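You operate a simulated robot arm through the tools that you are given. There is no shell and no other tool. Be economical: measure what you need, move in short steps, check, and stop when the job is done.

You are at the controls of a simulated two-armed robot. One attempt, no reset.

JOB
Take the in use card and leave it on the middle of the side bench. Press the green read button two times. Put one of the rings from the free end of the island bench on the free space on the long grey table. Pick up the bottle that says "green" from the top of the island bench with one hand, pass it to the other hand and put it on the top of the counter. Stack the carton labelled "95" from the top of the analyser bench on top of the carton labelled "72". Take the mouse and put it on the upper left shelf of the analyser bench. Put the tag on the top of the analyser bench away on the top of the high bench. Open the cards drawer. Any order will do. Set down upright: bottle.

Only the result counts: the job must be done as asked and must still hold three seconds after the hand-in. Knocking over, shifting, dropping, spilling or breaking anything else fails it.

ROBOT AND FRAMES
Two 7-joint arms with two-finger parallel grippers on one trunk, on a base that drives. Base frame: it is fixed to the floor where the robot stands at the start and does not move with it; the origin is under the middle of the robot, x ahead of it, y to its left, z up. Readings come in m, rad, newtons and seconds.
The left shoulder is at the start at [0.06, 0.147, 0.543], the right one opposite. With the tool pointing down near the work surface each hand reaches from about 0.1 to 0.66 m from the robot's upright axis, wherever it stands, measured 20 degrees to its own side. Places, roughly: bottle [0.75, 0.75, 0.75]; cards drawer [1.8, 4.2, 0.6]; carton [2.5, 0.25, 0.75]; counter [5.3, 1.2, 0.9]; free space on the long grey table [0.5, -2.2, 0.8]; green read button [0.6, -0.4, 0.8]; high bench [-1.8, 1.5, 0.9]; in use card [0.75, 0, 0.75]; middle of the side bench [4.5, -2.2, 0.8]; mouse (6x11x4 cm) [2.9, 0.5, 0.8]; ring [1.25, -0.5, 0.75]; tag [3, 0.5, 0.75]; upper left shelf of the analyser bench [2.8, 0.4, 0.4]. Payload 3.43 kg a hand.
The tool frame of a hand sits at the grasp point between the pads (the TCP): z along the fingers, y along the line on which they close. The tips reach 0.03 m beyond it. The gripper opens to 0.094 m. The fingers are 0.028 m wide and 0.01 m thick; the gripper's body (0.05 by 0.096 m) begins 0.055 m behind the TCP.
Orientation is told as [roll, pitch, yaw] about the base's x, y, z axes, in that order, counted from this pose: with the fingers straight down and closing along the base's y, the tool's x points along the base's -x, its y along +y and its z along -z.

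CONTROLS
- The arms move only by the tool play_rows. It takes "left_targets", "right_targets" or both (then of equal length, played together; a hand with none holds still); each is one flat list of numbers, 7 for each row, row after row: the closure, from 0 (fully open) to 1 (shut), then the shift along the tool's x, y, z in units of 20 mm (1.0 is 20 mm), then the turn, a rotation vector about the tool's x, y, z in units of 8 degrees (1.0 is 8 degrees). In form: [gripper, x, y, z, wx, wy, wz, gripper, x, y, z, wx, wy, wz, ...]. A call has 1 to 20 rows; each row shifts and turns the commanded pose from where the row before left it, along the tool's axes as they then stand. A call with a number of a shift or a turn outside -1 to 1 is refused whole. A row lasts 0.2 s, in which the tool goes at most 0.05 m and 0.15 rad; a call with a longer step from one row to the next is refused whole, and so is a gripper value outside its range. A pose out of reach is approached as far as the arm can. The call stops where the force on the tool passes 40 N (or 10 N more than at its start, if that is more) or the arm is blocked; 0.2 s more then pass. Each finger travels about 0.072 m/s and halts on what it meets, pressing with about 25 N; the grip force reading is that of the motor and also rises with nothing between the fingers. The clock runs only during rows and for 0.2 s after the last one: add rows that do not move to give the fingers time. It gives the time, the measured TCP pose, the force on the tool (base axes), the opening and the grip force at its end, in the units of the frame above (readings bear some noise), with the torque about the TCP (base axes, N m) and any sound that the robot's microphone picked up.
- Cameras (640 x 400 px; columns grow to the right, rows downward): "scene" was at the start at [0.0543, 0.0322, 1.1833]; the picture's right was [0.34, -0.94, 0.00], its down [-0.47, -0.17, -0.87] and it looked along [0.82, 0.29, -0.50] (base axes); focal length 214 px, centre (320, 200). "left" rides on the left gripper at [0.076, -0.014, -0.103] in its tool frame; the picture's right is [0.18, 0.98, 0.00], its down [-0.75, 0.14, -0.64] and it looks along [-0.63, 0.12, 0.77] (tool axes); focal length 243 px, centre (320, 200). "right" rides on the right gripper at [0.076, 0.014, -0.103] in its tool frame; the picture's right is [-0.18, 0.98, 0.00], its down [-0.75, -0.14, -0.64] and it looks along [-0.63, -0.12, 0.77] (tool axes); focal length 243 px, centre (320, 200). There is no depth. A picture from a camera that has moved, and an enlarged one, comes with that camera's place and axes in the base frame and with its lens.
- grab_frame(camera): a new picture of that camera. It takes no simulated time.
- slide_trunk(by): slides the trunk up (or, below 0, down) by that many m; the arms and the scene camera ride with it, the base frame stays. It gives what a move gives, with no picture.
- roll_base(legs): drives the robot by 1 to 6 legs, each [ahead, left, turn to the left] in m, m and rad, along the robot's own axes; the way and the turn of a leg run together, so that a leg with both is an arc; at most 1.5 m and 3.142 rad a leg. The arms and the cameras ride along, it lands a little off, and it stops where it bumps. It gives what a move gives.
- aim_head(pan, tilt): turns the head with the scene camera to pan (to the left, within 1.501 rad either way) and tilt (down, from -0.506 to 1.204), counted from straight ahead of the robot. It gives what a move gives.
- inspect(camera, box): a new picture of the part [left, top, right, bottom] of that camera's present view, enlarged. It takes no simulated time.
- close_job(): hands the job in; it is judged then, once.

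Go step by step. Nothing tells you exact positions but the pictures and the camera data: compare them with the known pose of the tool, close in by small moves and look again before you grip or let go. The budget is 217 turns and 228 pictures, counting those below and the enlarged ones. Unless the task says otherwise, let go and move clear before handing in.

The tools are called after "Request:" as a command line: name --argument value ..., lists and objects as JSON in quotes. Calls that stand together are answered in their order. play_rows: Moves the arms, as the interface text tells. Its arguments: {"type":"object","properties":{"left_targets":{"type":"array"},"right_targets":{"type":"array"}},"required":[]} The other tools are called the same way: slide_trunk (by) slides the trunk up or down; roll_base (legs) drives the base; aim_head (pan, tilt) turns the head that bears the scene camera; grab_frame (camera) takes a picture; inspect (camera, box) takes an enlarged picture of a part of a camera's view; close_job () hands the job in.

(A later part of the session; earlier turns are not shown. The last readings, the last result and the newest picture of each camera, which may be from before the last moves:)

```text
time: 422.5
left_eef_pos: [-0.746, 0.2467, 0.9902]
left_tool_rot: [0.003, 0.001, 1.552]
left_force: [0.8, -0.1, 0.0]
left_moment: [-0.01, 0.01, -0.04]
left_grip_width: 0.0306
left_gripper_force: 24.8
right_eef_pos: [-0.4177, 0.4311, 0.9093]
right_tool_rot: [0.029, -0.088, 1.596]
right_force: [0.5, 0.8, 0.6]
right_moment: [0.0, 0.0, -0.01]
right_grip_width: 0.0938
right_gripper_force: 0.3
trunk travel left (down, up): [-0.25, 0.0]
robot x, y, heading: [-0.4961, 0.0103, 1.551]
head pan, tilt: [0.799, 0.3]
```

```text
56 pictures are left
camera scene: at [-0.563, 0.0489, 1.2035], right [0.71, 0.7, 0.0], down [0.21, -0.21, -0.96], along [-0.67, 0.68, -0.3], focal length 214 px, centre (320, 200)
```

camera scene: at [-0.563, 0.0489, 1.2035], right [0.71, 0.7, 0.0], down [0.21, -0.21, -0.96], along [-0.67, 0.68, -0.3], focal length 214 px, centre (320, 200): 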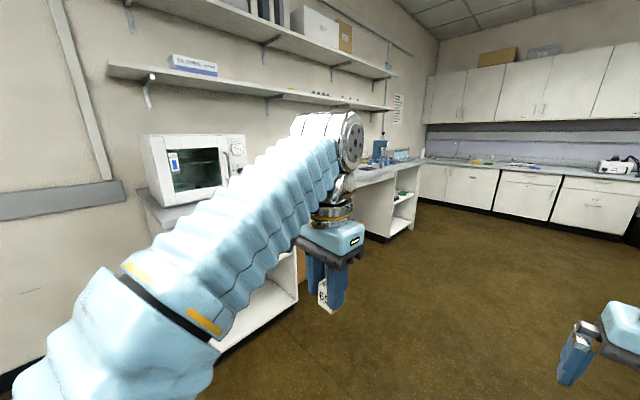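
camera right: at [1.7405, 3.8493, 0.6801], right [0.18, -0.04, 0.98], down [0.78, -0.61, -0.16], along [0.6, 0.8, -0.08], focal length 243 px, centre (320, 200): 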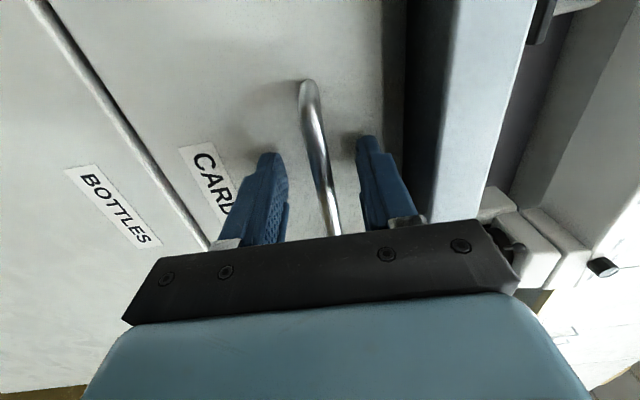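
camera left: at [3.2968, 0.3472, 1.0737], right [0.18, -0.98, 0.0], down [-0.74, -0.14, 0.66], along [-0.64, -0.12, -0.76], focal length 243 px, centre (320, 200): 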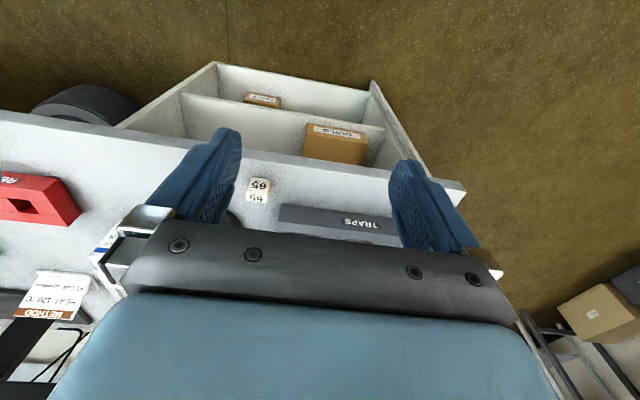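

The high bench is along the left wall. I go up to y≈1.4 and turn to face it.

Request:
roll_base --legs '[[1.35, 0, 0], [0, 0, 1.59]]'

Request:
aim_head --pan 0.1 --tilt 0.35

Request:
grab_frame --camera "scene"

```text
time: 433.2
left_eef_pos: [-0.6927, 1.1315, 0.9897]
left_tool_rot: [0.003, -0.002, 3.127]
left_force: [0.8, 0.0, 0.3]
left_moment: [-0.01, -0.01, 0.01]
left_grip_width: 0.0306
left_gripper_force: 25.3
right_eef_pos: [-0.8789, 1.4607, 0.909]
right_tool_rot: [0.029, -0.089, -3.109]
right_force: [-0.5, -0.2, -0.3]
right_moment: [0.0, 0.0, -0.01]
right_grip_width: 0.0939
right_gripper_force: 0.1
trunk travel left (down, up): [-0.25, 0.0]
robot x, y, heading: [-0.4593, 1.3807, 3.126]
head pan, tilt: [0.799, 0.3]
```

```text
time: 434.3
left_eef_pos: [-0.6923, 1.1314, 0.9895]
left_tool_rot: [0.003, -0.001, 3.129]
left_force: [-0.5, 0.5, -0.3]
left_moment: [0.04, 0.01, -0.02]
left_grip_width: 0.0308
left_gripper_force: 24.5
right_eef_pos: [-0.8797, 1.4582, 0.9082]
right_tool_rot: [0.029, -0.091, -3.11]
right_force: [0.2, -0.2, -0.6]
right_moment: [0.01, 0.01, 0.0]
right_grip_width: 0.0941
right_gripper_force: 0.1
trunk travel left (down, up): [-0.25, 0.0]
robot x, y, heading: [-0.4584, 1.3843, 3.126]
head pan, tilt: [0.099, 0.351]
```

```text
55 pictures are left
camera scene: at [-0.5215, 1.3774, 1.1989], right [-0.09, 1.0, 0.0], down [0.34, 0.03, -0.94], along [-0.94, -0.08, -0.34], focal length 214 px, centre (320, 200)
```

scene: 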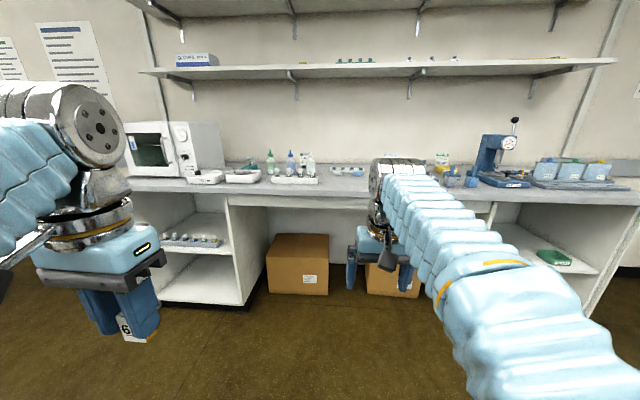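

Bench top is around z 0.9 with free surface near the middle. I zoom to check.

Request:
inspect --camera "scene" --box '[230, 140, 470, 220]'

```text
2.67 times, centred on (350, 180) of scene
camera zoom: at [-0.5215, 1.3774, 1.1989], right [-0.09, 1.0, 0.0], down [0.34, 0.03, -0.94], along [-0.94, -0.08, -0.34], focal length 572 px, centre (240, 253)
```

zoom: 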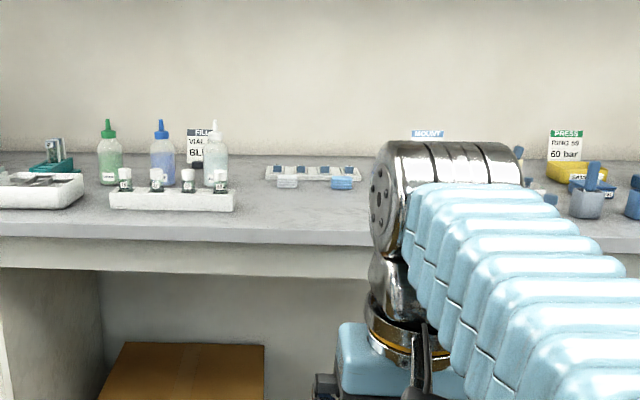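

Free spot at about [-1.53,1.40]. I raise and tuck the right hand, then drive in for the left hand.

Request:
play_rows --right_targets '[0, 1, 0, 0, 0, 0.6, 0, 0, 1, 0, -0.5, 0, 0, 0, 0, 1, 0, -0.5, 0, 0, 0, 0, 1, 0, -0.8, 0, 0, 0, 0, 1, 0, -0.8, 0, 0, 0, 0, 1, 0, -0.8, 0, 0, 0, 0, 1, 0, -0.8, 0, 0, 0, 0, 1, 0, -0.8, 0, 0, 0]'

Request:
roll_base --legs '[[0, -0.18, 0.015], [0.46, 0, 0]]'

Request:
aim_head --pan 0.1 --tilt 0.55

Request:
grab_frame --camera "scene"

Request:
grab_frame --camera "left"

```text
time: 436.1
left_eef_pos: [-0.6918, 1.1317, 0.9894]
left_tool_rot: [0.005, 0.001, 3.128]
left_force: [-0.2, 0.5, 0.6]
left_moment: [0.01, 0.01, -0.02]
left_grip_width: 0.0309
left_gripper_force: 25.3
right_eef_pos: [-0.7189, 1.469, 1.0061]
right_tool_rot: [0.029, -0.006, -3.106]
right_force: [-0.7, -0.1, 0.0]
right_moment: [-0.01, -0.04, 0.02]
right_grip_width: 0.0938
right_gripper_force: 0.1
trunk travel left (down, up): [-0.25, 0.0]
robot x, y, heading: [-0.457, 1.3872, 3.13]
head pan, tilt: [0.099, 0.351]
```

```text
time: 440.0
left_eef_pos: [-1.1546, 1.3115, 0.9901]
left_tool_rot: [0.004, 0.0, 3.139]
left_force: [-0.9, 0.1, -1.2]
left_moment: [-0.02, -0.01, 0.0]
left_grip_width: 0.0309
left_gripper_force: 25.3
right_eef_pos: [-1.1849, 1.6461, 1.0062]
right_tool_rot: [0.028, -0.007, -3.097]
right_force: [-0.6, -0.5, -0.4]
right_moment: [0.0, 0.0, -0.03]
right_grip_width: 0.0942
right_gripper_force: 0.2
trunk travel left (down, up): [-0.25, 0.0]
robot x, y, heading: [-0.9222, 1.572, 3.137]
head pan, tilt: [0.099, 0.351]
```

```text
time: 440.7
left_eef_pos: [-1.1547, 1.3114, 0.9893]
left_tool_rot: [0.004, -0.001, 3.137]
left_force: [-0.4, -0.1, 0.0]
left_moment: [-0.06, -0.03, 0.01]
left_grip_width: 0.0304
left_gripper_force: 25.3
right_eef_pos: [-1.1855, 1.6471, 1.006]
right_tool_rot: [0.027, -0.007, -3.096]
right_force: [-0.1, -0.7, -0.5]
right_moment: [-0.03, 0.02, 0.01]
right_grip_width: 0.0941
right_gripper_force: 0.0
trunk travel left (down, up): [-0.25, 0.0]
robot x, y, heading: [-0.9222, 1.5664, 3.137]
head pan, tilt: [0.099, 0.55]
```

```text
53 pictures are left
camera scene: at [-0.9834, 1.5585, 1.1807], right [-0.1, 1.0, 0.0], down [0.52, 0.05, -0.85], along [-0.85, -0.08, -0.52], focal length 214 px, centre (320, 200)
```

scene: 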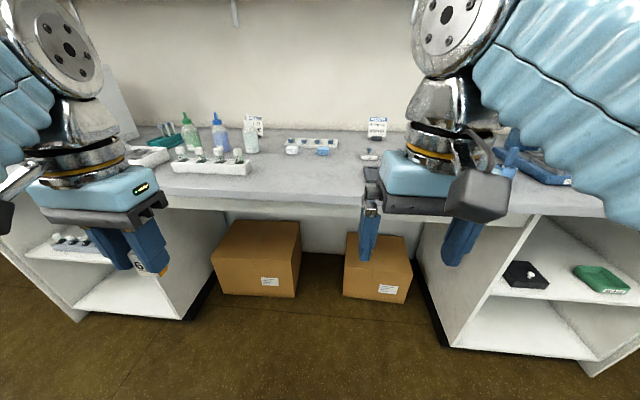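

```text
52 pictures are left
camera left: at [-1.0788, 1.3267, 1.091], right [0.18, -0.98, 0.0], down [-0.75, -0.14, 0.64], along [-0.63, -0.12, -0.77], focal length 243 px, centre (320, 200)
```

left: 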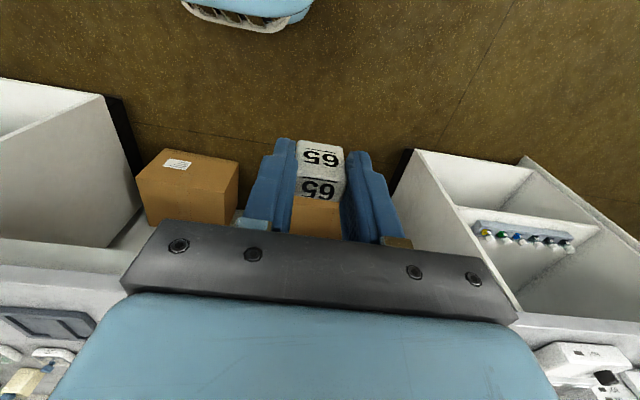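

The spot [-1.56,1.41] is free. I move the base 0.12 m closer and reach out with the left hand.

Request:
roll_base --legs '[[0.12, 0, 0]]'

Request:
play_rows --left_targets '[1, -1, -0.35, 0, 0, 0, 0, 1, -1, -0.35, 0, 0, 0, 0, 1, -1, -0.35, 0, 0, 0, 0, 1, -1, -0.35, 0, 0, 0, 0, 1, -1, -0.35, 0, 0, 0, 0, 1, -1, -0.35, 0, 0, 0, 0, 1, -1, -0.35, 0, 0, 0, 0, 1, -1, -0.35, 0, 0, 0, 0, 1, -1, -0.35, 0, 0, 0, 0, 1, -1, -0.35, 0, 0, 0, 0, 1, -1, -0.35, 0.1, 0, 0, 0, 1, -1, -0.35, 0.2, 0, 0, 0]'

Request:
grab_frame --camera "left"

Request:
grab_frame --camera "scene"

```text
time: 442.0
left_eef_pos: [-1.2769, 1.3117, 0.9901]
left_tool_rot: [0.003, 0.0, 3.139]
left_force: [0.4, 1.0, 0.0]
left_moment: [0.01, 0.0, -0.02]
left_grip_width: 0.0307
left_gripper_force: 25.3
right_eef_pos: [-1.3072, 1.647, 1.0054]
right_tool_rot: [0.028, -0.006, -3.1]
right_force: [0.2, 0.6, -0.3]
right_moment: [0.0, 0.0, -0.02]
right_grip_width: 0.094
right_gripper_force: 0.0
trunk travel left (down, up): [-0.25, 0.0]
robot x, y, heading: [-1.0463, 1.5643, 3.138]
head pan, tilt: [0.099, 0.55]
```

```text
time: 444.6
left_eef_pos: [-1.5117, 1.3957, 0.9764]
left_tool_rot: [0.004, -0.004, 3.141]
left_force: [0.2, 0.9, 0.1]
left_moment: [0.01, 0.04, 0.01]
left_grip_width: 0.0308
left_gripper_force: 25.5
left hand out of reach, approached as far as the arm can: row 11, 12
right_eef_pos: [-1.3078, 1.6475, 1.0054]
right_tool_rot: [0.029, -0.007, -3.097]
right_force: [0.2, 0.8, -0.6]
right_moment: [-0.01, 0.0, 0.01]
right_grip_width: 0.094
right_gripper_force: 0.1
trunk travel left (down, up): [-0.25, 0.0]
robot x, y, heading: [-1.0449, 1.5655, 3.142]
head pan, tilt: [0.099, 0.55]
```

```text
51 pictures are left
camera left: at [-1.4359, 1.4107, 1.0771], right [0.18, -0.98, 0.0], down [-0.75, -0.14, 0.65], along [-0.63, -0.12, -0.76], focal length 243 px, centre (320, 200)
```

left: 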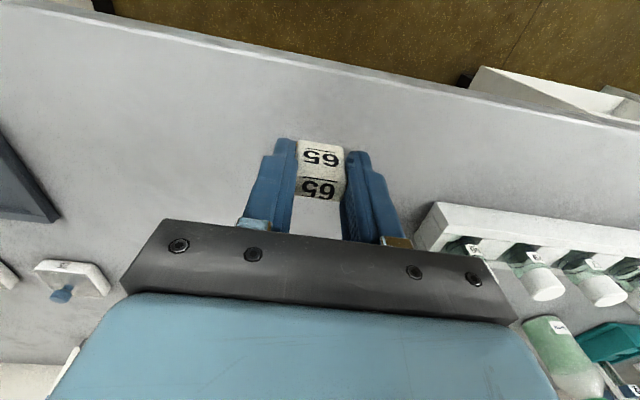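

```text
50 pictures are left
camera scene: at [-1.1061, 1.5594, 1.1806], right [-0.1, 1.0, 0.0], down [0.52, 0.05, -0.85], along [-0.85, -0.08, -0.52], focal length 214 px, centre (320, 200)
```

scene: 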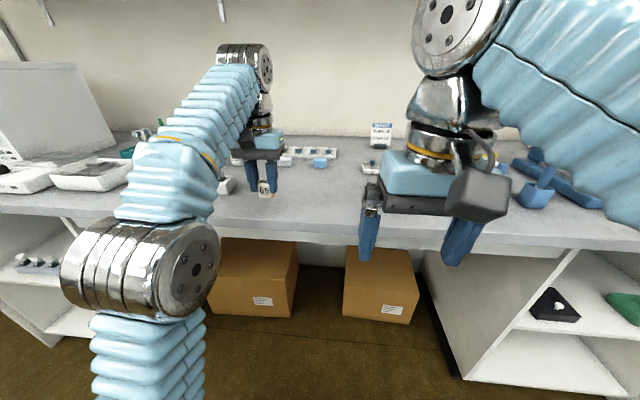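

Tag hangs above free surface. Lower stepwise until contact.

Request:
play_rows --left_targets '[1, 0, 0, 0.5, 0, 0, 0, 1, 0, 0, 0.4, 0, 0, 0, 1, 0, 0, 0.25, 0, 0, 0, 1, 0, 0, 0.2, 0, 0, 0, 1, 0, 0, 0.2, 0, 0, 0]'

Request:
inspect --camera "scene" --box '[210, 130, 330, 220]'

```text
time: 445.8
left_eef_pos: [-1.5117, 1.396, 0.9461]
left_tool_rot: [0.003, -0.007, 3.14]
left_force: [-4.6, -4.6, 27.7]
left_moment: [-0.1, 0.32, 0.06]
left_grip_width: 0.031
left_gripper_force: 25.3
right_eef_pos: [-1.3071, 1.6474, 1.0065]
right_tool_rot: [0.027, -0.008, -3.097]
right_force: [-0.2, -0.1, 0.6]
right_moment: [0.01, -0.01, 0.03]
right_grip_width: 0.0941
right_gripper_force: 0.0
trunk travel left (down, up): [-0.25, 0.0]
robot x, y, heading: [-1.0484, 1.5688, 3.139]
head pan, tilt: [0.099, 0.55]
```

```text
4.44 times, centred on (270, 175) of scene
camera zoom: at [-1.105, 1.559, 1.1813], right [-0.1, 1.0, 0.0], down [0.52, 0.05, -0.85], along [-0.85, -0.08, -0.52], focal length 953 px, centre (542, 311)
```

zoom: 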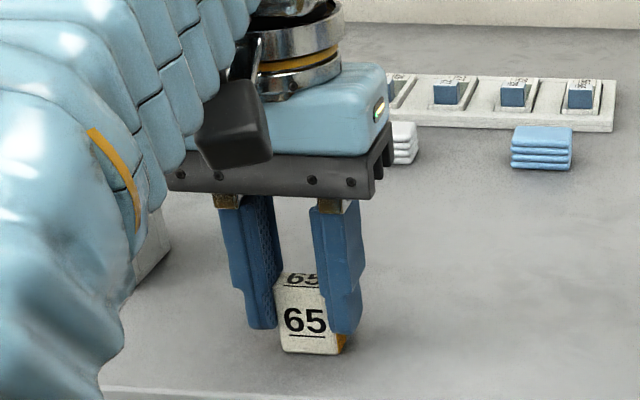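

Tag stands on the bench. I ease, release, and lift away.

Request:
play_rows --left_targets '[1, 0, 0, -0.1, 0, 0, 0, 0.8, 0, 0, 0, 0, 0, 0, 0.6, 0, 0, 0, 0, 0, 0, 0.4, 0, 0, 0, 0, 0, 0, 0.4, 0, 0, -0.5, 0, 0, 0, 0.4, 0.2, 0, -0.8, 0, 0, 0, 0.4, 0.6, 0, -0.8, 0, 0, 0, 0, 1, 0, -0.5, 0, 0, 0, 0, 1, 0, 0, 0, 0, 0, 0, 1, 0.2, 0, 0, 0, 0, 0, 1, 0.2, 0, 0, 0, 0, 0, 1, 0.2, 0, 0, 0, 0, 0, 1, 0.2, 0, 0, 0, 0, 0, 1, 0.2, 0, 0, 0, 0]'

Request:
grab_frame --camera "scene"

```text
time: 448.8
left_eef_pos: [-1.3557, 1.3758, 0.9878]
left_tool_rot: [0.002, 0.0, 3.138]
left_force: [-0.4, 0.2, 0.2]
left_moment: [0.01, -0.02, 0.01]
left_grip_width: 0.0938
left_gripper_force: 0.1
left hand out of reach, approached as far as the arm can: row 7
right_eef_pos: [-1.3082, 1.6468, 1.0051]
right_tool_rot: [0.027, -0.009, -3.099]
right_force: [0.0, -0.1, 0.3]
right_moment: [-0.02, -0.02, 0.0]
right_grip_width: 0.094
right_gripper_force: 0.1
trunk travel left (down, up): [-0.25, 0.0]
robot x, y, heading: [-1.0447, 1.5693, 3.138]
head pan, tilt: [0.099, 0.55]
```

```text
48 pictures are left
camera scene: at [-1.1062, 1.559, 1.1806], right [-0.1, 1.0, 0.0], down [0.52, 0.05, -0.85], along [-0.85, -0.08, -0.52], focal length 214 px, centre (320, 200)
```

scene: 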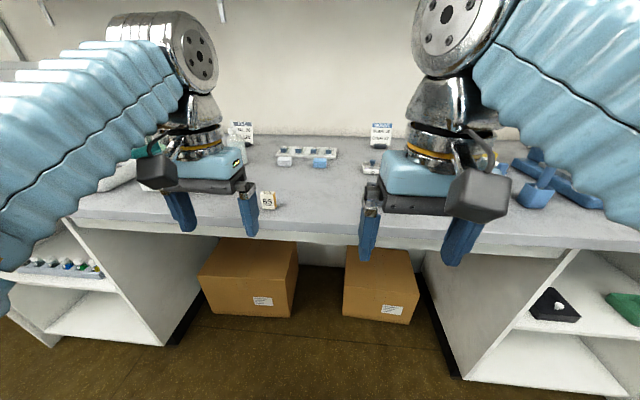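

Tag is put away. Now the bottle: I back off, turn to the island and move opposite the green bottle.

Request:
roll_base --legs '[[-0.45, 0, 0], [0, 0, -3.138], [0, -0.95, 0], [0.45, 0, 0]]'

Request:
aim_head --pan 0.2 --tilt 0.6

Request:
grab_frame --camera "scene"

Request:
grab_frame --camera "left"

```text
time: 465.7
left_eef_pos: [0.1601, 0.7946, 0.9883]
left_tool_rot: [0.002, 0.0, -0.025]
left_force: [0.3, 0.0, -0.6]
left_moment: [0.0, -0.01, 0.01]
left_grip_width: 0.094
left_gripper_force: 0.0
right_eef_pos: [0.1065, 0.5244, 1.0055]
right_tool_rot: [0.027, -0.007, 0.023]
right_force: [0.4, 0.3, 1.0]
right_moment: [-0.02, -0.03, 0.03]
right_grip_width: 0.0938
right_gripper_force: 0.1
trunk travel left (down, up): [-0.25, 0.0]
robot x, y, heading: [-0.1512, 0.6139, -0.025]
head pan, tilt: [0.099, 0.55]
```

```text
time: 466.4
left_eef_pos: [0.1604, 0.7942, 0.9881]
left_tool_rot: [0.005, 0.0, -0.026]
left_force: [-0.1, -0.4, -0.6]
left_moment: [0.0, 0.02, -0.01]
left_grip_width: 0.0939
left_gripper_force: 0.0
right_eef_pos: [0.1057, 0.5267, 1.0058]
right_tool_rot: [0.028, -0.008, 0.022]
right_force: [0.4, -0.3, -1.3]
right_moment: [-0.01, 0.04, 0.01]
right_grip_width: 0.0943
right_gripper_force: 0.0
trunk travel left (down, up): [-0.25, 0.0]
robot x, y, heading: [-0.1548, 0.6167, -0.031]
head pan, tilt: [0.201, 0.6]
```

```text
47 pictures are left
camera scene: at [-0.0978, 0.6296, 1.1761], right [0.17, -0.98, 0.0], down [-0.56, -0.1, -0.83], along [0.81, 0.14, -0.56], focal length 214 px, centre (320, 200)
```

scene: 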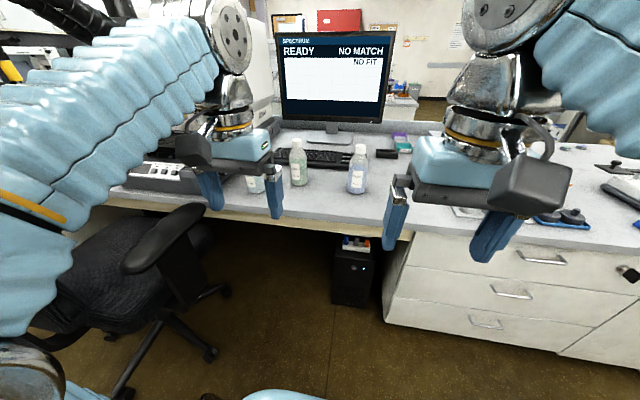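

```text
46 pictures are left
camera left: at [0.084, 0.7841, 1.0893], right [-0.16, 0.99, 0.0], down [0.76, 0.12, 0.64], along [0.63, 0.1, -0.77], focal length 243 px, centre (320, 200)
```

left: 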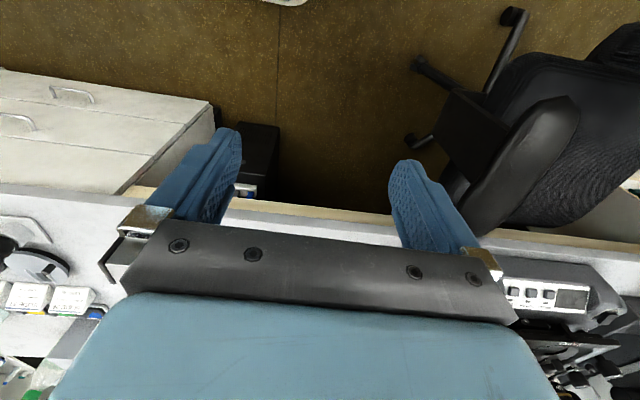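

Three bottles: I zoom to read the labels.

Request:
inspect --camera "scene" --box '[230, 125, 390, 225]'

```text
4.00 times, centred on (310, 175) of scene
camera zoom: at [-0.0978, 0.6296, 1.1761], right [0.17, -0.98, 0.0], down [-0.56, -0.1, -0.83], along [0.81, 0.14, -0.56], focal length 858 px, centre (360, 300)
```

zoom: 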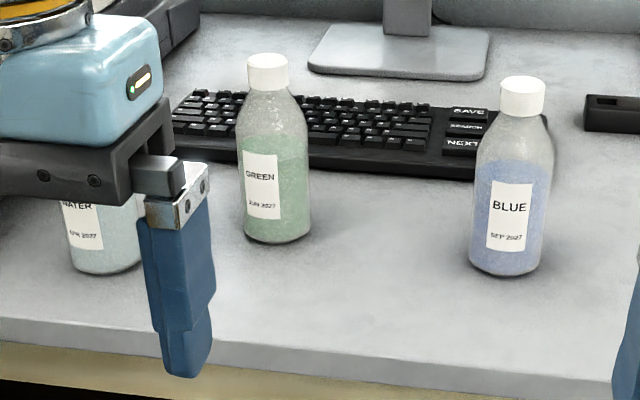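

GREEN is the middle bottle at about [0.603,0.833], cap top z≈0.93. I move up so the left hand can take it by the cap.

Request:
roll_base --legs '[[0.2, 0.03, 0.03]]'

Request:
aim_head --pan 0.3 --tilt 0.65

Request:
inspect --camera "scene" --box '[220, 100, 420, 230]'

Request:
grab_frame --camera "left"

```text
time: 468.0
left_eef_pos: [0.3508, 0.8344, 0.9885]
left_tool_rot: [0.003, -0.001, 0.008]
left_force: [-0.6, 0.7, -1.1]
left_moment: [-0.02, 0.01, 0.0]
left_grip_width: 0.0939
left_gripper_force: 0.0
right_eef_pos: [0.3051, 0.5616, 1.0059]
right_tool_rot: [0.028, -0.006, 0.056]
right_force: [0.5, 0.5, 0.2]
right_moment: [-0.03, 0.04, -0.03]
right_grip_width: 0.0941
right_gripper_force: 0.1
trunk travel left (down, up): [-0.25, 0.0]
robot x, y, heading: [0.0415, 0.6413, 0.011]
head pan, tilt: [0.201, 0.6]
```

```text
time: 468.7
left_eef_pos: [0.3528, 0.8341, 0.9888]
left_tool_rot: [0.005, -0.001, 0.007]
left_force: [0.3, -0.3, 0.2]
left_moment: [0.0, 0.02, -0.02]
left_grip_width: 0.0939
left_gripper_force: 0.1
right_eef_pos: [0.3059, 0.5618, 1.0064]
right_tool_rot: [0.029, -0.007, 0.055]
right_force: [-0.1, 0.3, -0.8]
right_moment: [0.01, -0.03, -0.02]
right_grip_width: 0.0939
right_gripper_force: 0.1
trunk travel left (down, up): [-0.25, 0.0]
robot x, y, heading: [0.0437, 0.6421, 0.007]
head pan, tilt: [0.3, 0.649]
```

```text
3.08 times, centred on (320, 165) of scene
camera zoom: at [0.0945, 0.6675, 1.1718], right [0.3, -0.95, 0.0], down [-0.58, -0.18, -0.8], along [0.76, 0.24, -0.6], focal length 660 px, centre (320, 308)
```

zoom: 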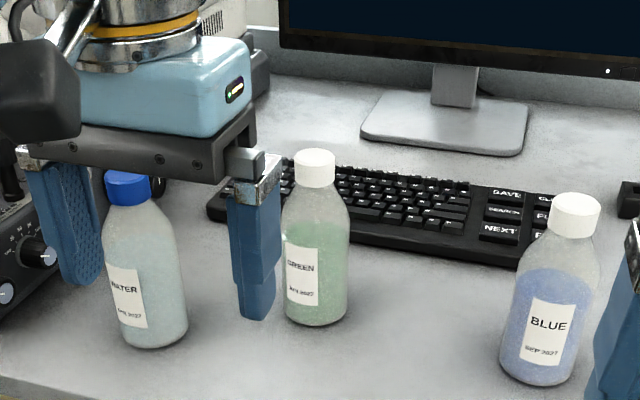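

```text
43 pictures are left
camera left: at [0.2747, 0.82, 1.0893], right [-0.19, 0.98, 0.0], down [0.75, 0.14, 0.64], along [0.63, 0.13, -0.77], focal length 243 px, centre (320, 200)
```

left: 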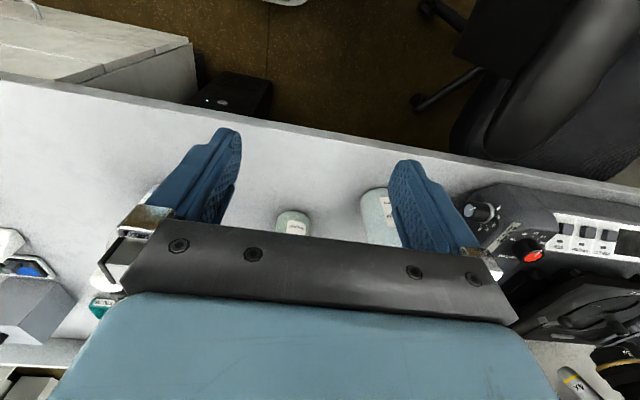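

Bottle axis ≈[0.603,0.832], cap top 0.935. I move the left hand over it above cap height.

Request:
play_rows --left_targets '[0, -0.96, 0, 0, 0, 0, 0, 0, -0.96, 0, 0, 0, 0, 0, 0, -0.96, 0, 0, 0, 0, 0, 0, -0.96, 0, 0, 0, 0, 0, 0, -0.96, 0, 0, 0, 0, 0, 0, -0.96, 0, 0, 0, 0, 0, 0, -0.96, 0, 0, 0, 0, 0, 0, -0.96, 0, 0, 0, 0, 0, 0, -0.96, 0, 0, 0, 0, 0, 0, -0.96, 0, 0, 0, 0, 0, 0, -0.96, 0, 0, 0, 0, 0, 0, -0.96, 0, 0.1, 0, 0, 0]'

Request:
inspect --camera "scene" --box '[220, 100, 420, 230]'

Request:
grab_frame --camera "left"

```text
time: 471.3
left_eef_pos: [0.5474, 0.8313, 0.9444]
left_tool_rot: [0.003, -0.004, 0.007]
left_force: [-0.2, 0.8, 0.5]
left_moment: [-0.01, -0.04, 0.02]
left_grip_width: 0.0938
left_gripper_force: 0.0
left hand out of reach, approached as far as the arm can: row 7, 8, 9, 10, 11, 12
right_eef_pos: [0.3054, 0.5621, 1.0046]
right_tool_rot: [0.029, -0.008, 0.057]
right_force: [0.7, -0.5, -0.1]
right_moment: [0.01, 0.01, 0.0]
right_grip_width: 0.0941
right_gripper_force: 0.1
trunk travel left (down, up): [-0.25, 0.0]
robot x, y, heading: [0.043, 0.6398, 0.008]
head pan, tilt: [0.3, 0.649]
```

```text
3.08 times, centred on (320, 165) of scene
camera zoom: at [0.0944, 0.6676, 1.1718], right [0.3, -0.95, 0.0], down [-0.58, -0.18, -0.8], along [0.76, 0.24, -0.6], focal length 660 px, centre (320, 308)
```

zoom: 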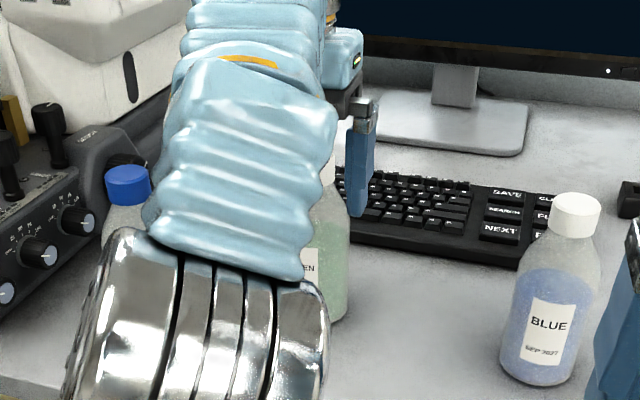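

```text
41 pictures are left
camera left: at [0.4709, 0.8178, 1.0454], right [-0.19, 0.98, 0.0], down [0.75, 0.14, 0.64], along [0.63, 0.13, -0.76], focal length 243 px, centre (320, 200)
```

left: 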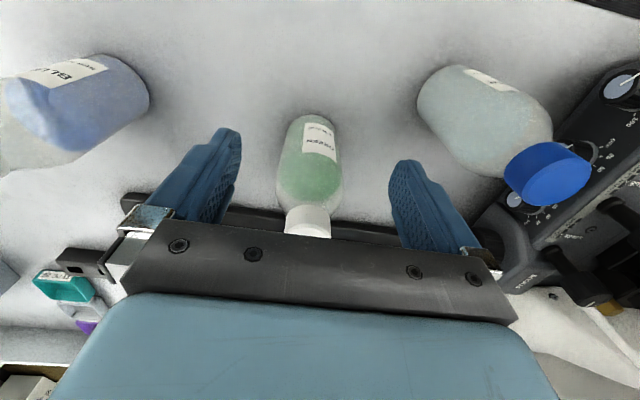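

The fingers straddle the bottle's cap line from behind. I drive the base 55 mm forward to centre on the cap.

Request:
roll_base --legs '[[0.055, 0, 0]]'

Request:
grab_frame --camera "left"

```text
time: 472.2
left_eef_pos: [0.6021, 0.8332, 0.9452]
left_tool_rot: [0.002, -0.002, 0.009]
left_force: [0.1, -0.4, -0.4]
left_moment: [-0.02, 0.02, -0.04]
left_grip_width: 0.0942
left_gripper_force: 0.0
right_eef_pos: [0.3601, 0.5634, 1.0054]
right_tool_rot: [0.028, -0.005, 0.056]
right_force: [-0.1, 0.3, 0.4]
right_moment: [0.01, -0.03, -0.01]
right_grip_width: 0.094
right_gripper_force: 0.0
trunk travel left (down, up): [-0.25, 0.0]
robot x, y, heading: [0.0963, 0.6402, 0.006]
head pan, tilt: [0.3, 0.649]
```

```text
40 pictures are left
camera left: at [0.5256, 0.8186, 1.0454], right [-0.19, 0.98, 0.0], down [0.75, 0.15, 0.64], along [0.63, 0.13, -0.76], focal length 243 px, centre (320, 200)
```

left: 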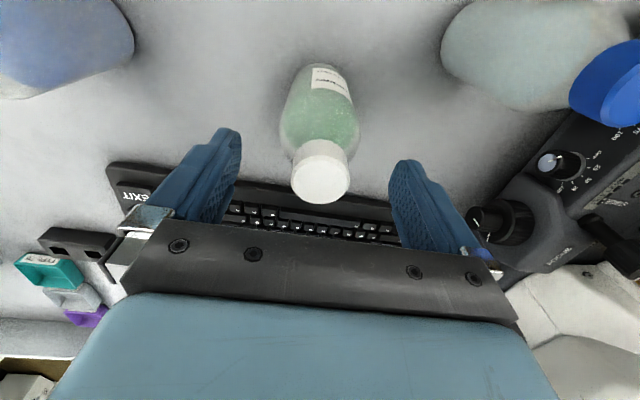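

The cap is centred. I lower 25 mm and close on the cap.

Request:
play_rows --left_targets '[0.2, 0, 0, 0.5, 0, 0, 0, 0.3, 0, 0, 0.5, 0, 0, 0, 0.4, 0, 0, 0.25, 0, 0, 0, 0.5, 0, 0, 0, 0, 0, 0, 0.7, 0, 0, 0, 0, 0, 0, 1, 0, 0, 0, 0, 0, 0, 1, 0, 0, 0, 0, 0, 0]'

Request:
grab_frame --camera "left"

```text
time: 473.7
left_eef_pos: [0.6026, 0.8347, 0.9208]
left_tool_rot: [0.005, -0.009, 0.009]
left_force: [-1.5, -1.3, 18.3]
left_moment: [-0.22, 0.58, 0.14]
left_grip_width: 0.0579
left_gripper_force: 24.6
right_eef_pos: [0.3594, 0.5617, 1.0063]
right_tool_rot: [0.029, -0.008, 0.056]
right_force: [-0.8, 0.4, 0.2]
right_moment: [0.02, -0.03, -0.02]
right_grip_width: 0.0941
right_gripper_force: 0.1
trunk travel left (down, up): [-0.25, 0.0]
robot x, y, heading: [0.0957, 0.6385, 0.012]
head pan, tilt: [0.3, 0.649]
stopped in row 7 (left hand): the force on the tool passed its limit at 41 N (the readings are from after the stop); the commanded pose is now the measured one
```

```text
39 pictures are left
camera left: at [0.5244, 0.8198, 1.0215], right [-0.19, 0.98, 0.0], down [0.75, 0.14, 0.65], along [0.64, 0.13, -0.76], focal length 243 px, centre (320, 200)
```

left: 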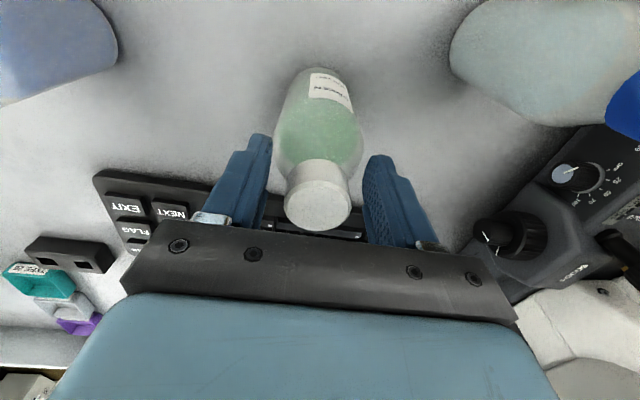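

The tips met the bottle's shoulder. I open, rise 16 mm and close on the cap itself.

Request:
play_rows --left_targets '[0.3, 0, 0, 0, 0, 0, 0, 0.3, 0, 0, -0.4, 0, 0, 0, 0.3, 0, 0, -0.4, 0, 0, 0, 0.4, 0, 0, 0, 0, 0, 0, 0.6, 0, 0, 0, 0, 0, 0, 0.8, 0, 0, 0, 0, 0, 0, 1, 0, 0, 0, 0, 0, 0, 1, 0, 0, 0, 0, 0, 0]'

Request:
grab_frame --camera "left"

```text
time: 475.5
left_eef_pos: [0.6036, 0.8347, 0.9359]
left_tool_rot: [0.005, -0.008, 0.009]
left_force: [1.2, -0.9, 1.5]
left_moment: [-0.12, -0.12, 0.01]
left_grip_width: 0.0494
left_gripper_force: 24.9
right_eef_pos: [0.36, 0.5629, 1.0053]
right_tool_rot: [0.03, -0.008, 0.055]
right_force: [-0.4, 0.5, 0.6]
right_moment: [0.03, -0.01, 0.0]
right_grip_width: 0.0941
right_gripper_force: 0.0
trunk travel left (down, up): [-0.25, 0.0]
robot x, y, heading: [0.098, 0.6381, 0.007]
head pan, tilt: [0.3, 0.649]
```

```text
38 pictures are left
camera left: at [0.5263, 0.82, 1.0364], right [-0.19, 0.98, 0.0], down [0.75, 0.14, 0.65], along [0.64, 0.13, -0.76], focal length 243 px, centre (320, 200)
```

left: 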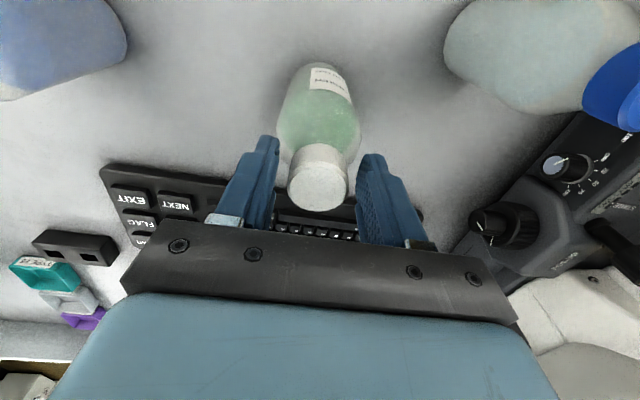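

Still at the shoulder's taper (49 mm). I rise another 11 mm to get a true cap grip.

Request:
play_rows --left_targets '[0.4, 0, 0, 0, 0, 0, 0, 0.4, 0, 0, -0.55, 0, 0, 0, 0.6, 0, 0, 0, 0, 0, 0, 0.8, 0, 0, 0, 0, 0, 0, 1, 0, 0, 0, 0, 0, 0, 1, 0, 0, 0, 0, 0, 0]'

Request:
inspect --camera "left" --box '[220, 80, 420, 250]'

```text
time: 476.9
left_eef_pos: [0.6025, 0.8352, 0.9458]
left_tool_rot: [0.005, -0.009, 0.008]
left_force: [1.2, 0.9, 0.1]
left_moment: [0.08, -0.07, 0.01]
left_grip_width: 0.043
left_gripper_force: 24.7
right_eef_pos: [0.3596, 0.5629, 1.0058]
right_tool_rot: [0.028, -0.008, 0.055]
right_force: [-0.3, -0.7, 0.1]
right_moment: [0.01, -0.02, -0.01]
right_grip_width: 0.0942
right_gripper_force: 0.0
trunk travel left (down, up): [-0.25, 0.0]
robot x, y, heading: [0.0985, 0.6365, 0.009]
head pan, tilt: [0.3, 0.649]
```

```text
2.35 times, centred on (320, 165) of left
camera zoom: at [0.5253, 0.8198, 1.0466], right [-0.19, 0.98, 0.0], down [0.75, 0.14, 0.65], along [0.64, 0.13, -0.76], focal length 571 px, centre (320, 282)
```

zoom: 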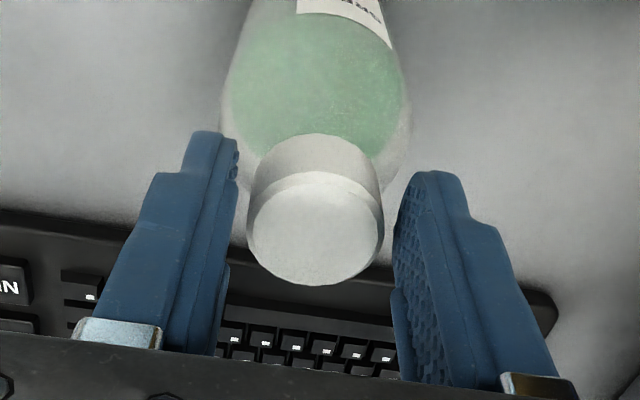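

Still 43 mm versus a ~37 mm cap. Another 9 mm up.

Request:
play_rows --left_targets '[0.5, 0, 0, 0, 0, 0, 0, 0.5, 0, 0, -0.45, 0, 0, 0, 0.6, 0, 0, 0, 0, 0, 0, 0.8, 0, 0, 0, 0, 0, 0, 1, 0, 0, 0, 0, 0, 0, 1, 0, 0, 0, 0, 0, 0]'

Request:
inspect --camera "left" --box '[220, 80, 420, 250]'

```text
time: 478.3
left_eef_pos: [0.5995, 0.8334, 0.9519]
left_tool_rot: [0.007, -0.008, 0.008]
left_force: [-0.6, -0.8, 0.8]
left_moment: [0.01, 0.18, 0.05]
left_grip_width: 0.0398
left_gripper_force: 25.2
left hand out of reach, approached as far as the arm can: row 2
right_eef_pos: [0.3607, 0.5644, 1.0051]
right_tool_rot: [0.028, -0.006, 0.057]
right_force: [0.2, 0.4, -1.1]
right_moment: [-0.01, -0.01, -0.02]
right_grip_width: 0.094
right_gripper_force: 0.1
trunk travel left (down, up): [-0.25, 0.0]
robot x, y, heading: [0.0935, 0.642, 0.008]
head pan, tilt: [0.3, 0.649]
```

```text
2.35 times, centred on (320, 165) of left
camera zoom: at [0.5208, 0.8194, 1.0519], right [-0.19, 0.98, 0.0], down [0.75, 0.14, 0.65], along [0.64, 0.13, -0.76], focal length 571 px, centre (320, 282)
```

zoom: 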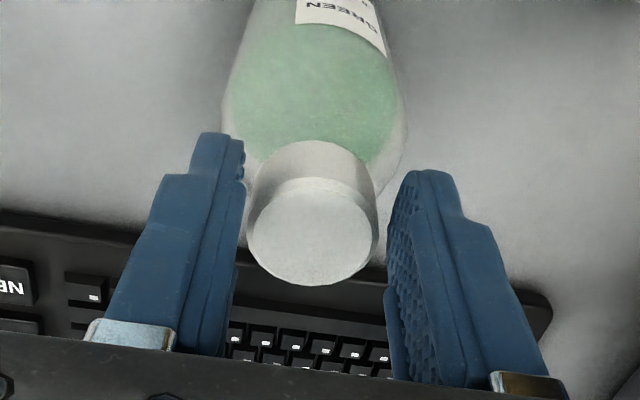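

Now 40 mm — on the cap. I lift gently up and back and check that the bottle comes along.

Request:
play_rows --left_targets '[1, 0.2, 0, -0.4, 0, 0, 0, 1, 0.5, 0, -0.5, 0, 0, 0, 1, 0.6, 0, -0.5, 0, 0, 0]'

Request:
grab_frame --camera "scene"

Request:
inspect --camera "left" --box '[220, 80, 420, 250]'

```text
time: 479.1
left_eef_pos: [0.5681, 0.8346, 0.9744]
left_tool_rot: [0.005, -0.011, 0.009]
left_force: [-0.7, -1.0, -3.7]
left_moment: [-0.03, 0.04, -0.01]
left_grip_width: 0.0398
left_gripper_force: 24.8
left hand out of reach, approached as far as the arm can: row 2
right_eef_pos: [0.36, 0.5624, 1.0057]
right_tool_rot: [0.028, -0.006, 0.056]
right_force: [0.6, -0.6, 0.3]
right_moment: [-0.01, -0.01, -0.02]
right_grip_width: 0.0942
right_gripper_force: 0.1
trunk travel left (down, up): [-0.25, 0.0]
robot x, y, heading: [0.1005, 0.6409, 0.009]
head pan, tilt: [0.3, 0.649]
```

```text
35 pictures are left
camera scene: at [0.1498, 0.668, 1.1718], right [0.3, -0.95, 0.0], down [-0.58, -0.18, -0.8], along [0.76, 0.24, -0.6], focal length 214 px, centre (320, 200)
```

scene: 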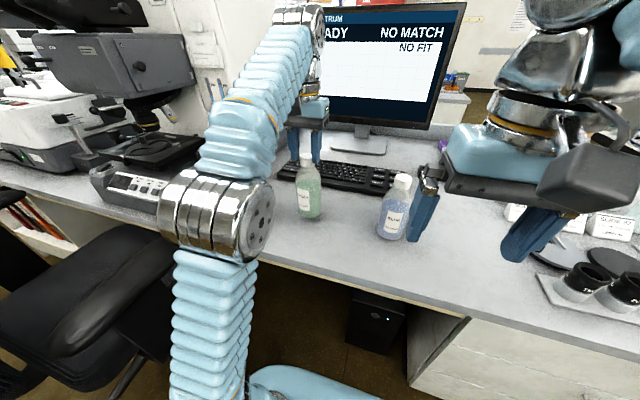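

```text
2.35 times, centred on (320, 165) of left
camera zoom: at [0.4909, 0.8201, 1.0754], right [-0.19, 0.98, 0.0], down [0.75, 0.14, 0.65], along [0.64, 0.13, -0.76], focal length 571 px, centre (320, 282)
```

zoom: 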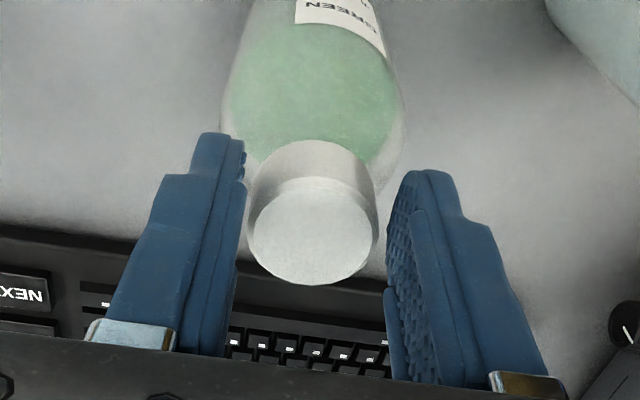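

Bottle is up (3.7 N). I draw it back and higher, then back the base away from the bench for the handover.

Request:
play_rows --left_targets '[1, 0.8, 0, -0.4, 0, 0, 0, 1, 0.8, 0, -0.4, 0, 0, 0, 1, 0.8, 0, -0.4, 0, 0, 0, 1, 0.8, -0.2, -0.4, 0, 0, 0, 1, 0.8, -0.2, -0.4, 0, 0, 0, 1, 0.8, -0.2, -0.3, 0, 0, 0, 1, 0.8, -0.2, -0.2, 0, 0, 0, 1, 0.8, -0.2, 0, 0, 0, 0]'

Request:
roll_base --legs '[[-0.45, 0, 0]]'

Request:
aim_head --pan 0 --tilt 0.6

Request:
grab_frame --camera "scene"

```text
time: 480.9
left_eef_pos: [0.4894, 0.822, 0.9973]
left_tool_rot: [0.004, -0.005, 0.009]
left_force: [-1.0, -0.6, -3.7]
left_moment: [0.03, 0.05, 0.0]
left_grip_width: 0.0398
left_gripper_force: 24.6
left hand out of reach, approached as far as the arm can: row 2, 3, 4, 5, 6
right_eef_pos: [0.3599, 0.5618, 1.0053]
right_tool_rot: [0.029, -0.006, 0.056]
right_force: [0.3, -0.2, -0.4]
right_moment: [0.01, 0.02, 0.02]
right_grip_width: 0.0938
right_gripper_force: 0.0
trunk travel left (down, up): [-0.25, 0.0]
robot x, y, heading: [0.0969, 0.6382, 0.014]
head pan, tilt: [0.3, 0.649]
```

```text
time: 483.6
left_eef_pos: [0.0407, 0.8187, 0.9967]
left_tool_rot: [0.005, -0.006, 0.004]
left_force: [0.2, 0.6, -3.1]
left_moment: [-0.02, 0.02, 0.0]
left_grip_width: 0.0393
left_gripper_force: 24.6
right_eef_pos: [-0.0904, 0.5589, 1.006]
right_tool_rot: [0.028, -0.008, 0.053]
right_force: [-0.2, -0.3, 0.0]
right_moment: [-0.03, 0.02, 0.02]
right_grip_width: 0.0941
right_gripper_force: 0.1
trunk travel left (down, up): [-0.25, 0.0]
robot x, y, heading: [-0.354, 0.6382, 0.004]
head pan, tilt: [0.3, 0.649]
```

```text
time: 484.4
left_eef_pos: [0.0399, 0.8173, 0.9967]
left_tool_rot: [0.006, -0.006, 0.006]
left_force: [-0.5, -0.5, -2.2]
left_moment: [0.02, 0.01, 0.0]
left_grip_width: 0.0394
left_gripper_force: 25.1
right_eef_pos: [-0.0909, 0.5592, 1.0051]
right_tool_rot: [0.026, -0.006, 0.052]
right_force: [-0.3, 0.2, 0.0]
right_moment: [0.02, -0.01, -0.02]
right_grip_width: 0.0938
right_gripper_force: 0.1
trunk travel left (down, up): [-0.25, 0.0]
robot x, y, heading: [-0.3558, 0.6361, 0.003]
head pan, tilt: [0.0, 0.6]
```

```text
33 pictures are left
camera scene: at [-0.2953, 0.6394, 1.1761], right [0.01, -1.0, 0.0], down [-0.57, 0.0, -0.82], along [0.82, 0.0, -0.57], focal length 214 px, centre (320, 200)
```

scene: 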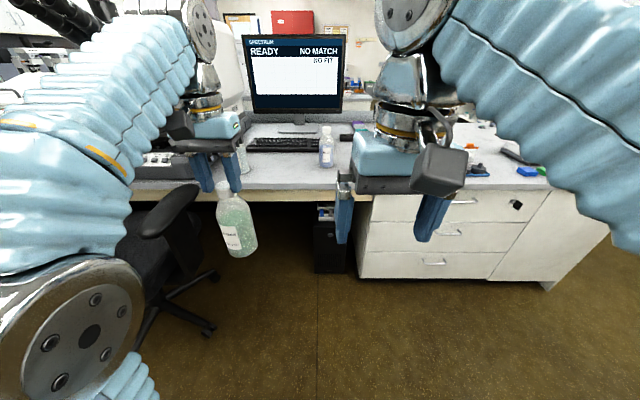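

Bottle hangs from the left hand. I turn the right hand: yaw 90°, then tilt so its fingers point left (+y), to take the bottle by the body.

Request:
play_rows --right_targets '[0, 0, 0, 0, 0, 0, -1, 0, 0, 0, 0, 0, 0, -1, 0, 0, 0, 0, 0, 0, -1, 0, 0, 0, 0, 0, 0, -1, 0, 0, 0, 0, 0, 0, -1, 0, 0, 0, 0, 0, 0, -1, 0, 0, 0, 0, 0, 0, -1, 0, 0, 0, 0, 0, 0, -1, 0, 0, 0, 0, 0, 0, -1, 0, 0, 0, 0, 0, 0, -1, 0, 0, 0, 0, 0, 0, -0.9]'

Request:
play_rows --right_targets '[0, 0, 0, 0, 0, -1, 0, 0, 0, 0, 0, 0, -1, 0, 0, 0, 0, 0, 0, -1, 0, 0, 0, 0, 0, 0, -1, 0, 0, 0, 0, 0, 0, -1, 0, 0, 0, 0, 0, 0, -1, 0, 0, 0, 0, 0, 0, -1, 0, 0, 0, 0, 0, 0, -1, 0]'

Request:
grab_frame --camera "scene"

```text
time: 486.8
left_eef_pos: [0.0397, 0.8171, 0.9967]
left_tool_rot: [0.004, -0.006, 0.004]
left_force: [-0.2, 0.2, -3.3]
left_moment: [0.01, 0.01, -0.02]
left_grip_width: 0.0393
left_gripper_force: 25.5
right_eef_pos: [-0.0909, 0.5581, 1.0052]
right_tool_rot: [-0.005, -0.03, 1.576]
right_force: [0.3, -0.2, 0.5]
right_moment: [0.05, -0.02, 0.01]
right_grip_width: 0.0941
right_gripper_force: 0.1
trunk travel left (down, up): [-0.25, 0.0]
robot x, y, heading: [-0.3511, 0.642, 0.003]
head pan, tilt: [0.0, 0.6]
```

```text
time: 488.6
left_eef_pos: [0.0402, 0.8166, 0.9972]
left_tool_rot: [0.005, -0.006, 0.004]
left_force: [-1.2, 0.0, -1.9]
left_moment: [0.02, 0.03, -0.02]
left_grip_width: 0.0393
left_gripper_force: 24.8
right_eef_pos: [-0.0904, 0.5582, 1.0053]
right_tool_rot: [-0.013, -1.15, 1.587]
right_force: [0.9, 0.2, -0.4]
right_moment: [0.01, 0.01, -0.02]
right_grip_width: 0.094
right_gripper_force: 0.2
trunk travel left (down, up): [-0.25, 0.0]
robot x, y, heading: [-0.3506, 0.6393, 0.001]
head pan, tilt: [0.0, 0.6]
```

```text
32 pictures are left
camera scene: at [-0.2953, 0.6394, 1.1761], right [0.0, -1.0, 0.0], down [-0.57, 0.0, -0.82], along [0.82, 0.0, -0.57], focal length 214 px, centre (320, 200)
```

scene: 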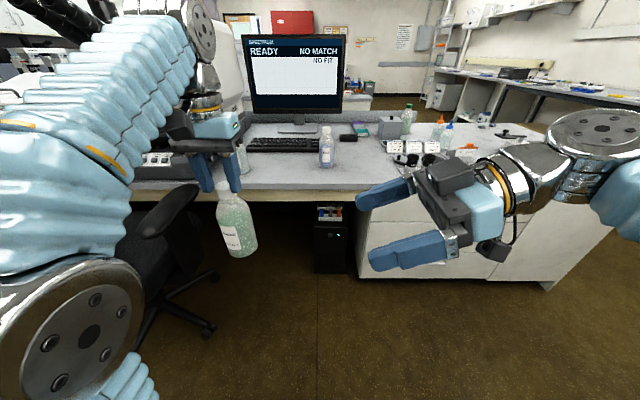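

Right hand is posed well. I align it in x and height with the bottle body, staying off to the right.

Request:
play_rows --right_targets '[0, 0.816, -0.81, 0.364, 0, 0, 0, 0, 0.816, -0.81, 0.364, 0, 0, 0, 0, 0.816, -0.81, 0.364, 0, 0, 0, 0, 0.816, -0.81, 0.364, 0, 0, 0, 0, 0.816, -0.81, 0.364, 0, 0, 0, 0, 0.816, -0.81, 0.364, 0, 0, 0, 0, 0.816, -0.81, 0.364, 0, 0, 0, 0, 0.816, -0.81, 0.364, 0, 0, 0]'

Request:
grab_frame --camera "scene"

Request:
grab_frame --camera "right"

```text
time: 490.4
left_eef_pos: [0.0397, 0.8165, 0.9988]
left_tool_rot: [0.005, -0.007, 0.005]
left_force: [-1.3, 0.4, -3.5]
left_moment: [-0.02, 0.01, 0.01]
left_grip_width: 0.0389
left_gripper_force: 25.2
right_eef_pos: [0.0405, 0.5562, 0.8625]
right_tool_rot: [-0.013, -1.145, 1.586]
right_force: [0.5, 0.3, 0.4]
right_moment: [0.0, -0.03, 0.02]
right_grip_width: 0.094
right_gripper_force: 0.0
trunk travel left (down, up): [-0.25, 0.0]
robot x, y, heading: [-0.3531, 0.6372, 0.0]
head pan, tilt: [0.0, 0.6]
```

```text
31 pictures are left
camera scene: at [-0.2954, 0.6393, 1.1761], right [0.0, -1.0, 0.0], down [-0.57, 0.0, -0.82], along [0.82, 0.0, -0.57], focal length 214 px, centre (320, 200)
```

scene: 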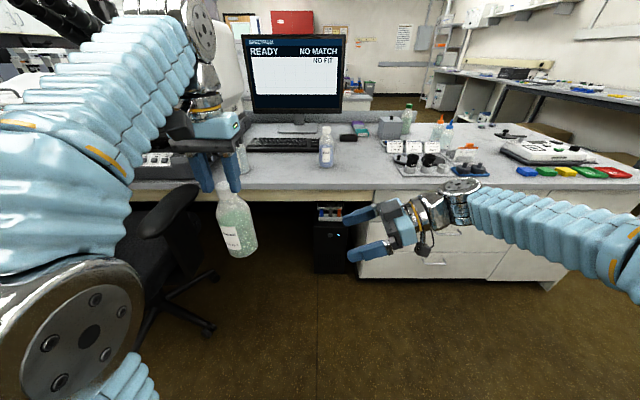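

```text
30 pictures are left
camera right: at [0.0251, 0.4331, 0.8352], right [-0.98, 0.07, 0.16], down [0.14, -0.27, 0.95], along [0.11, 0.96, 0.26], focal length 243 px, centre (320, 200)
```

right: 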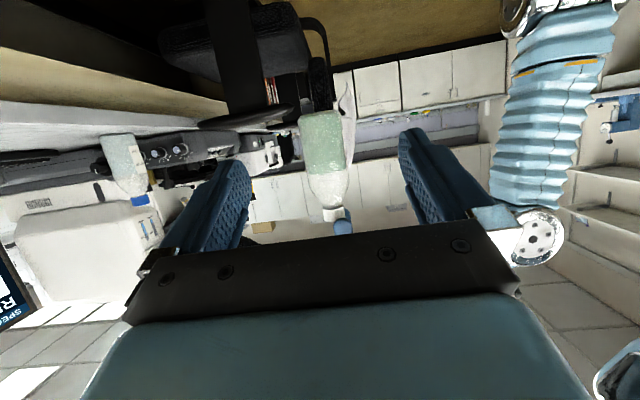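

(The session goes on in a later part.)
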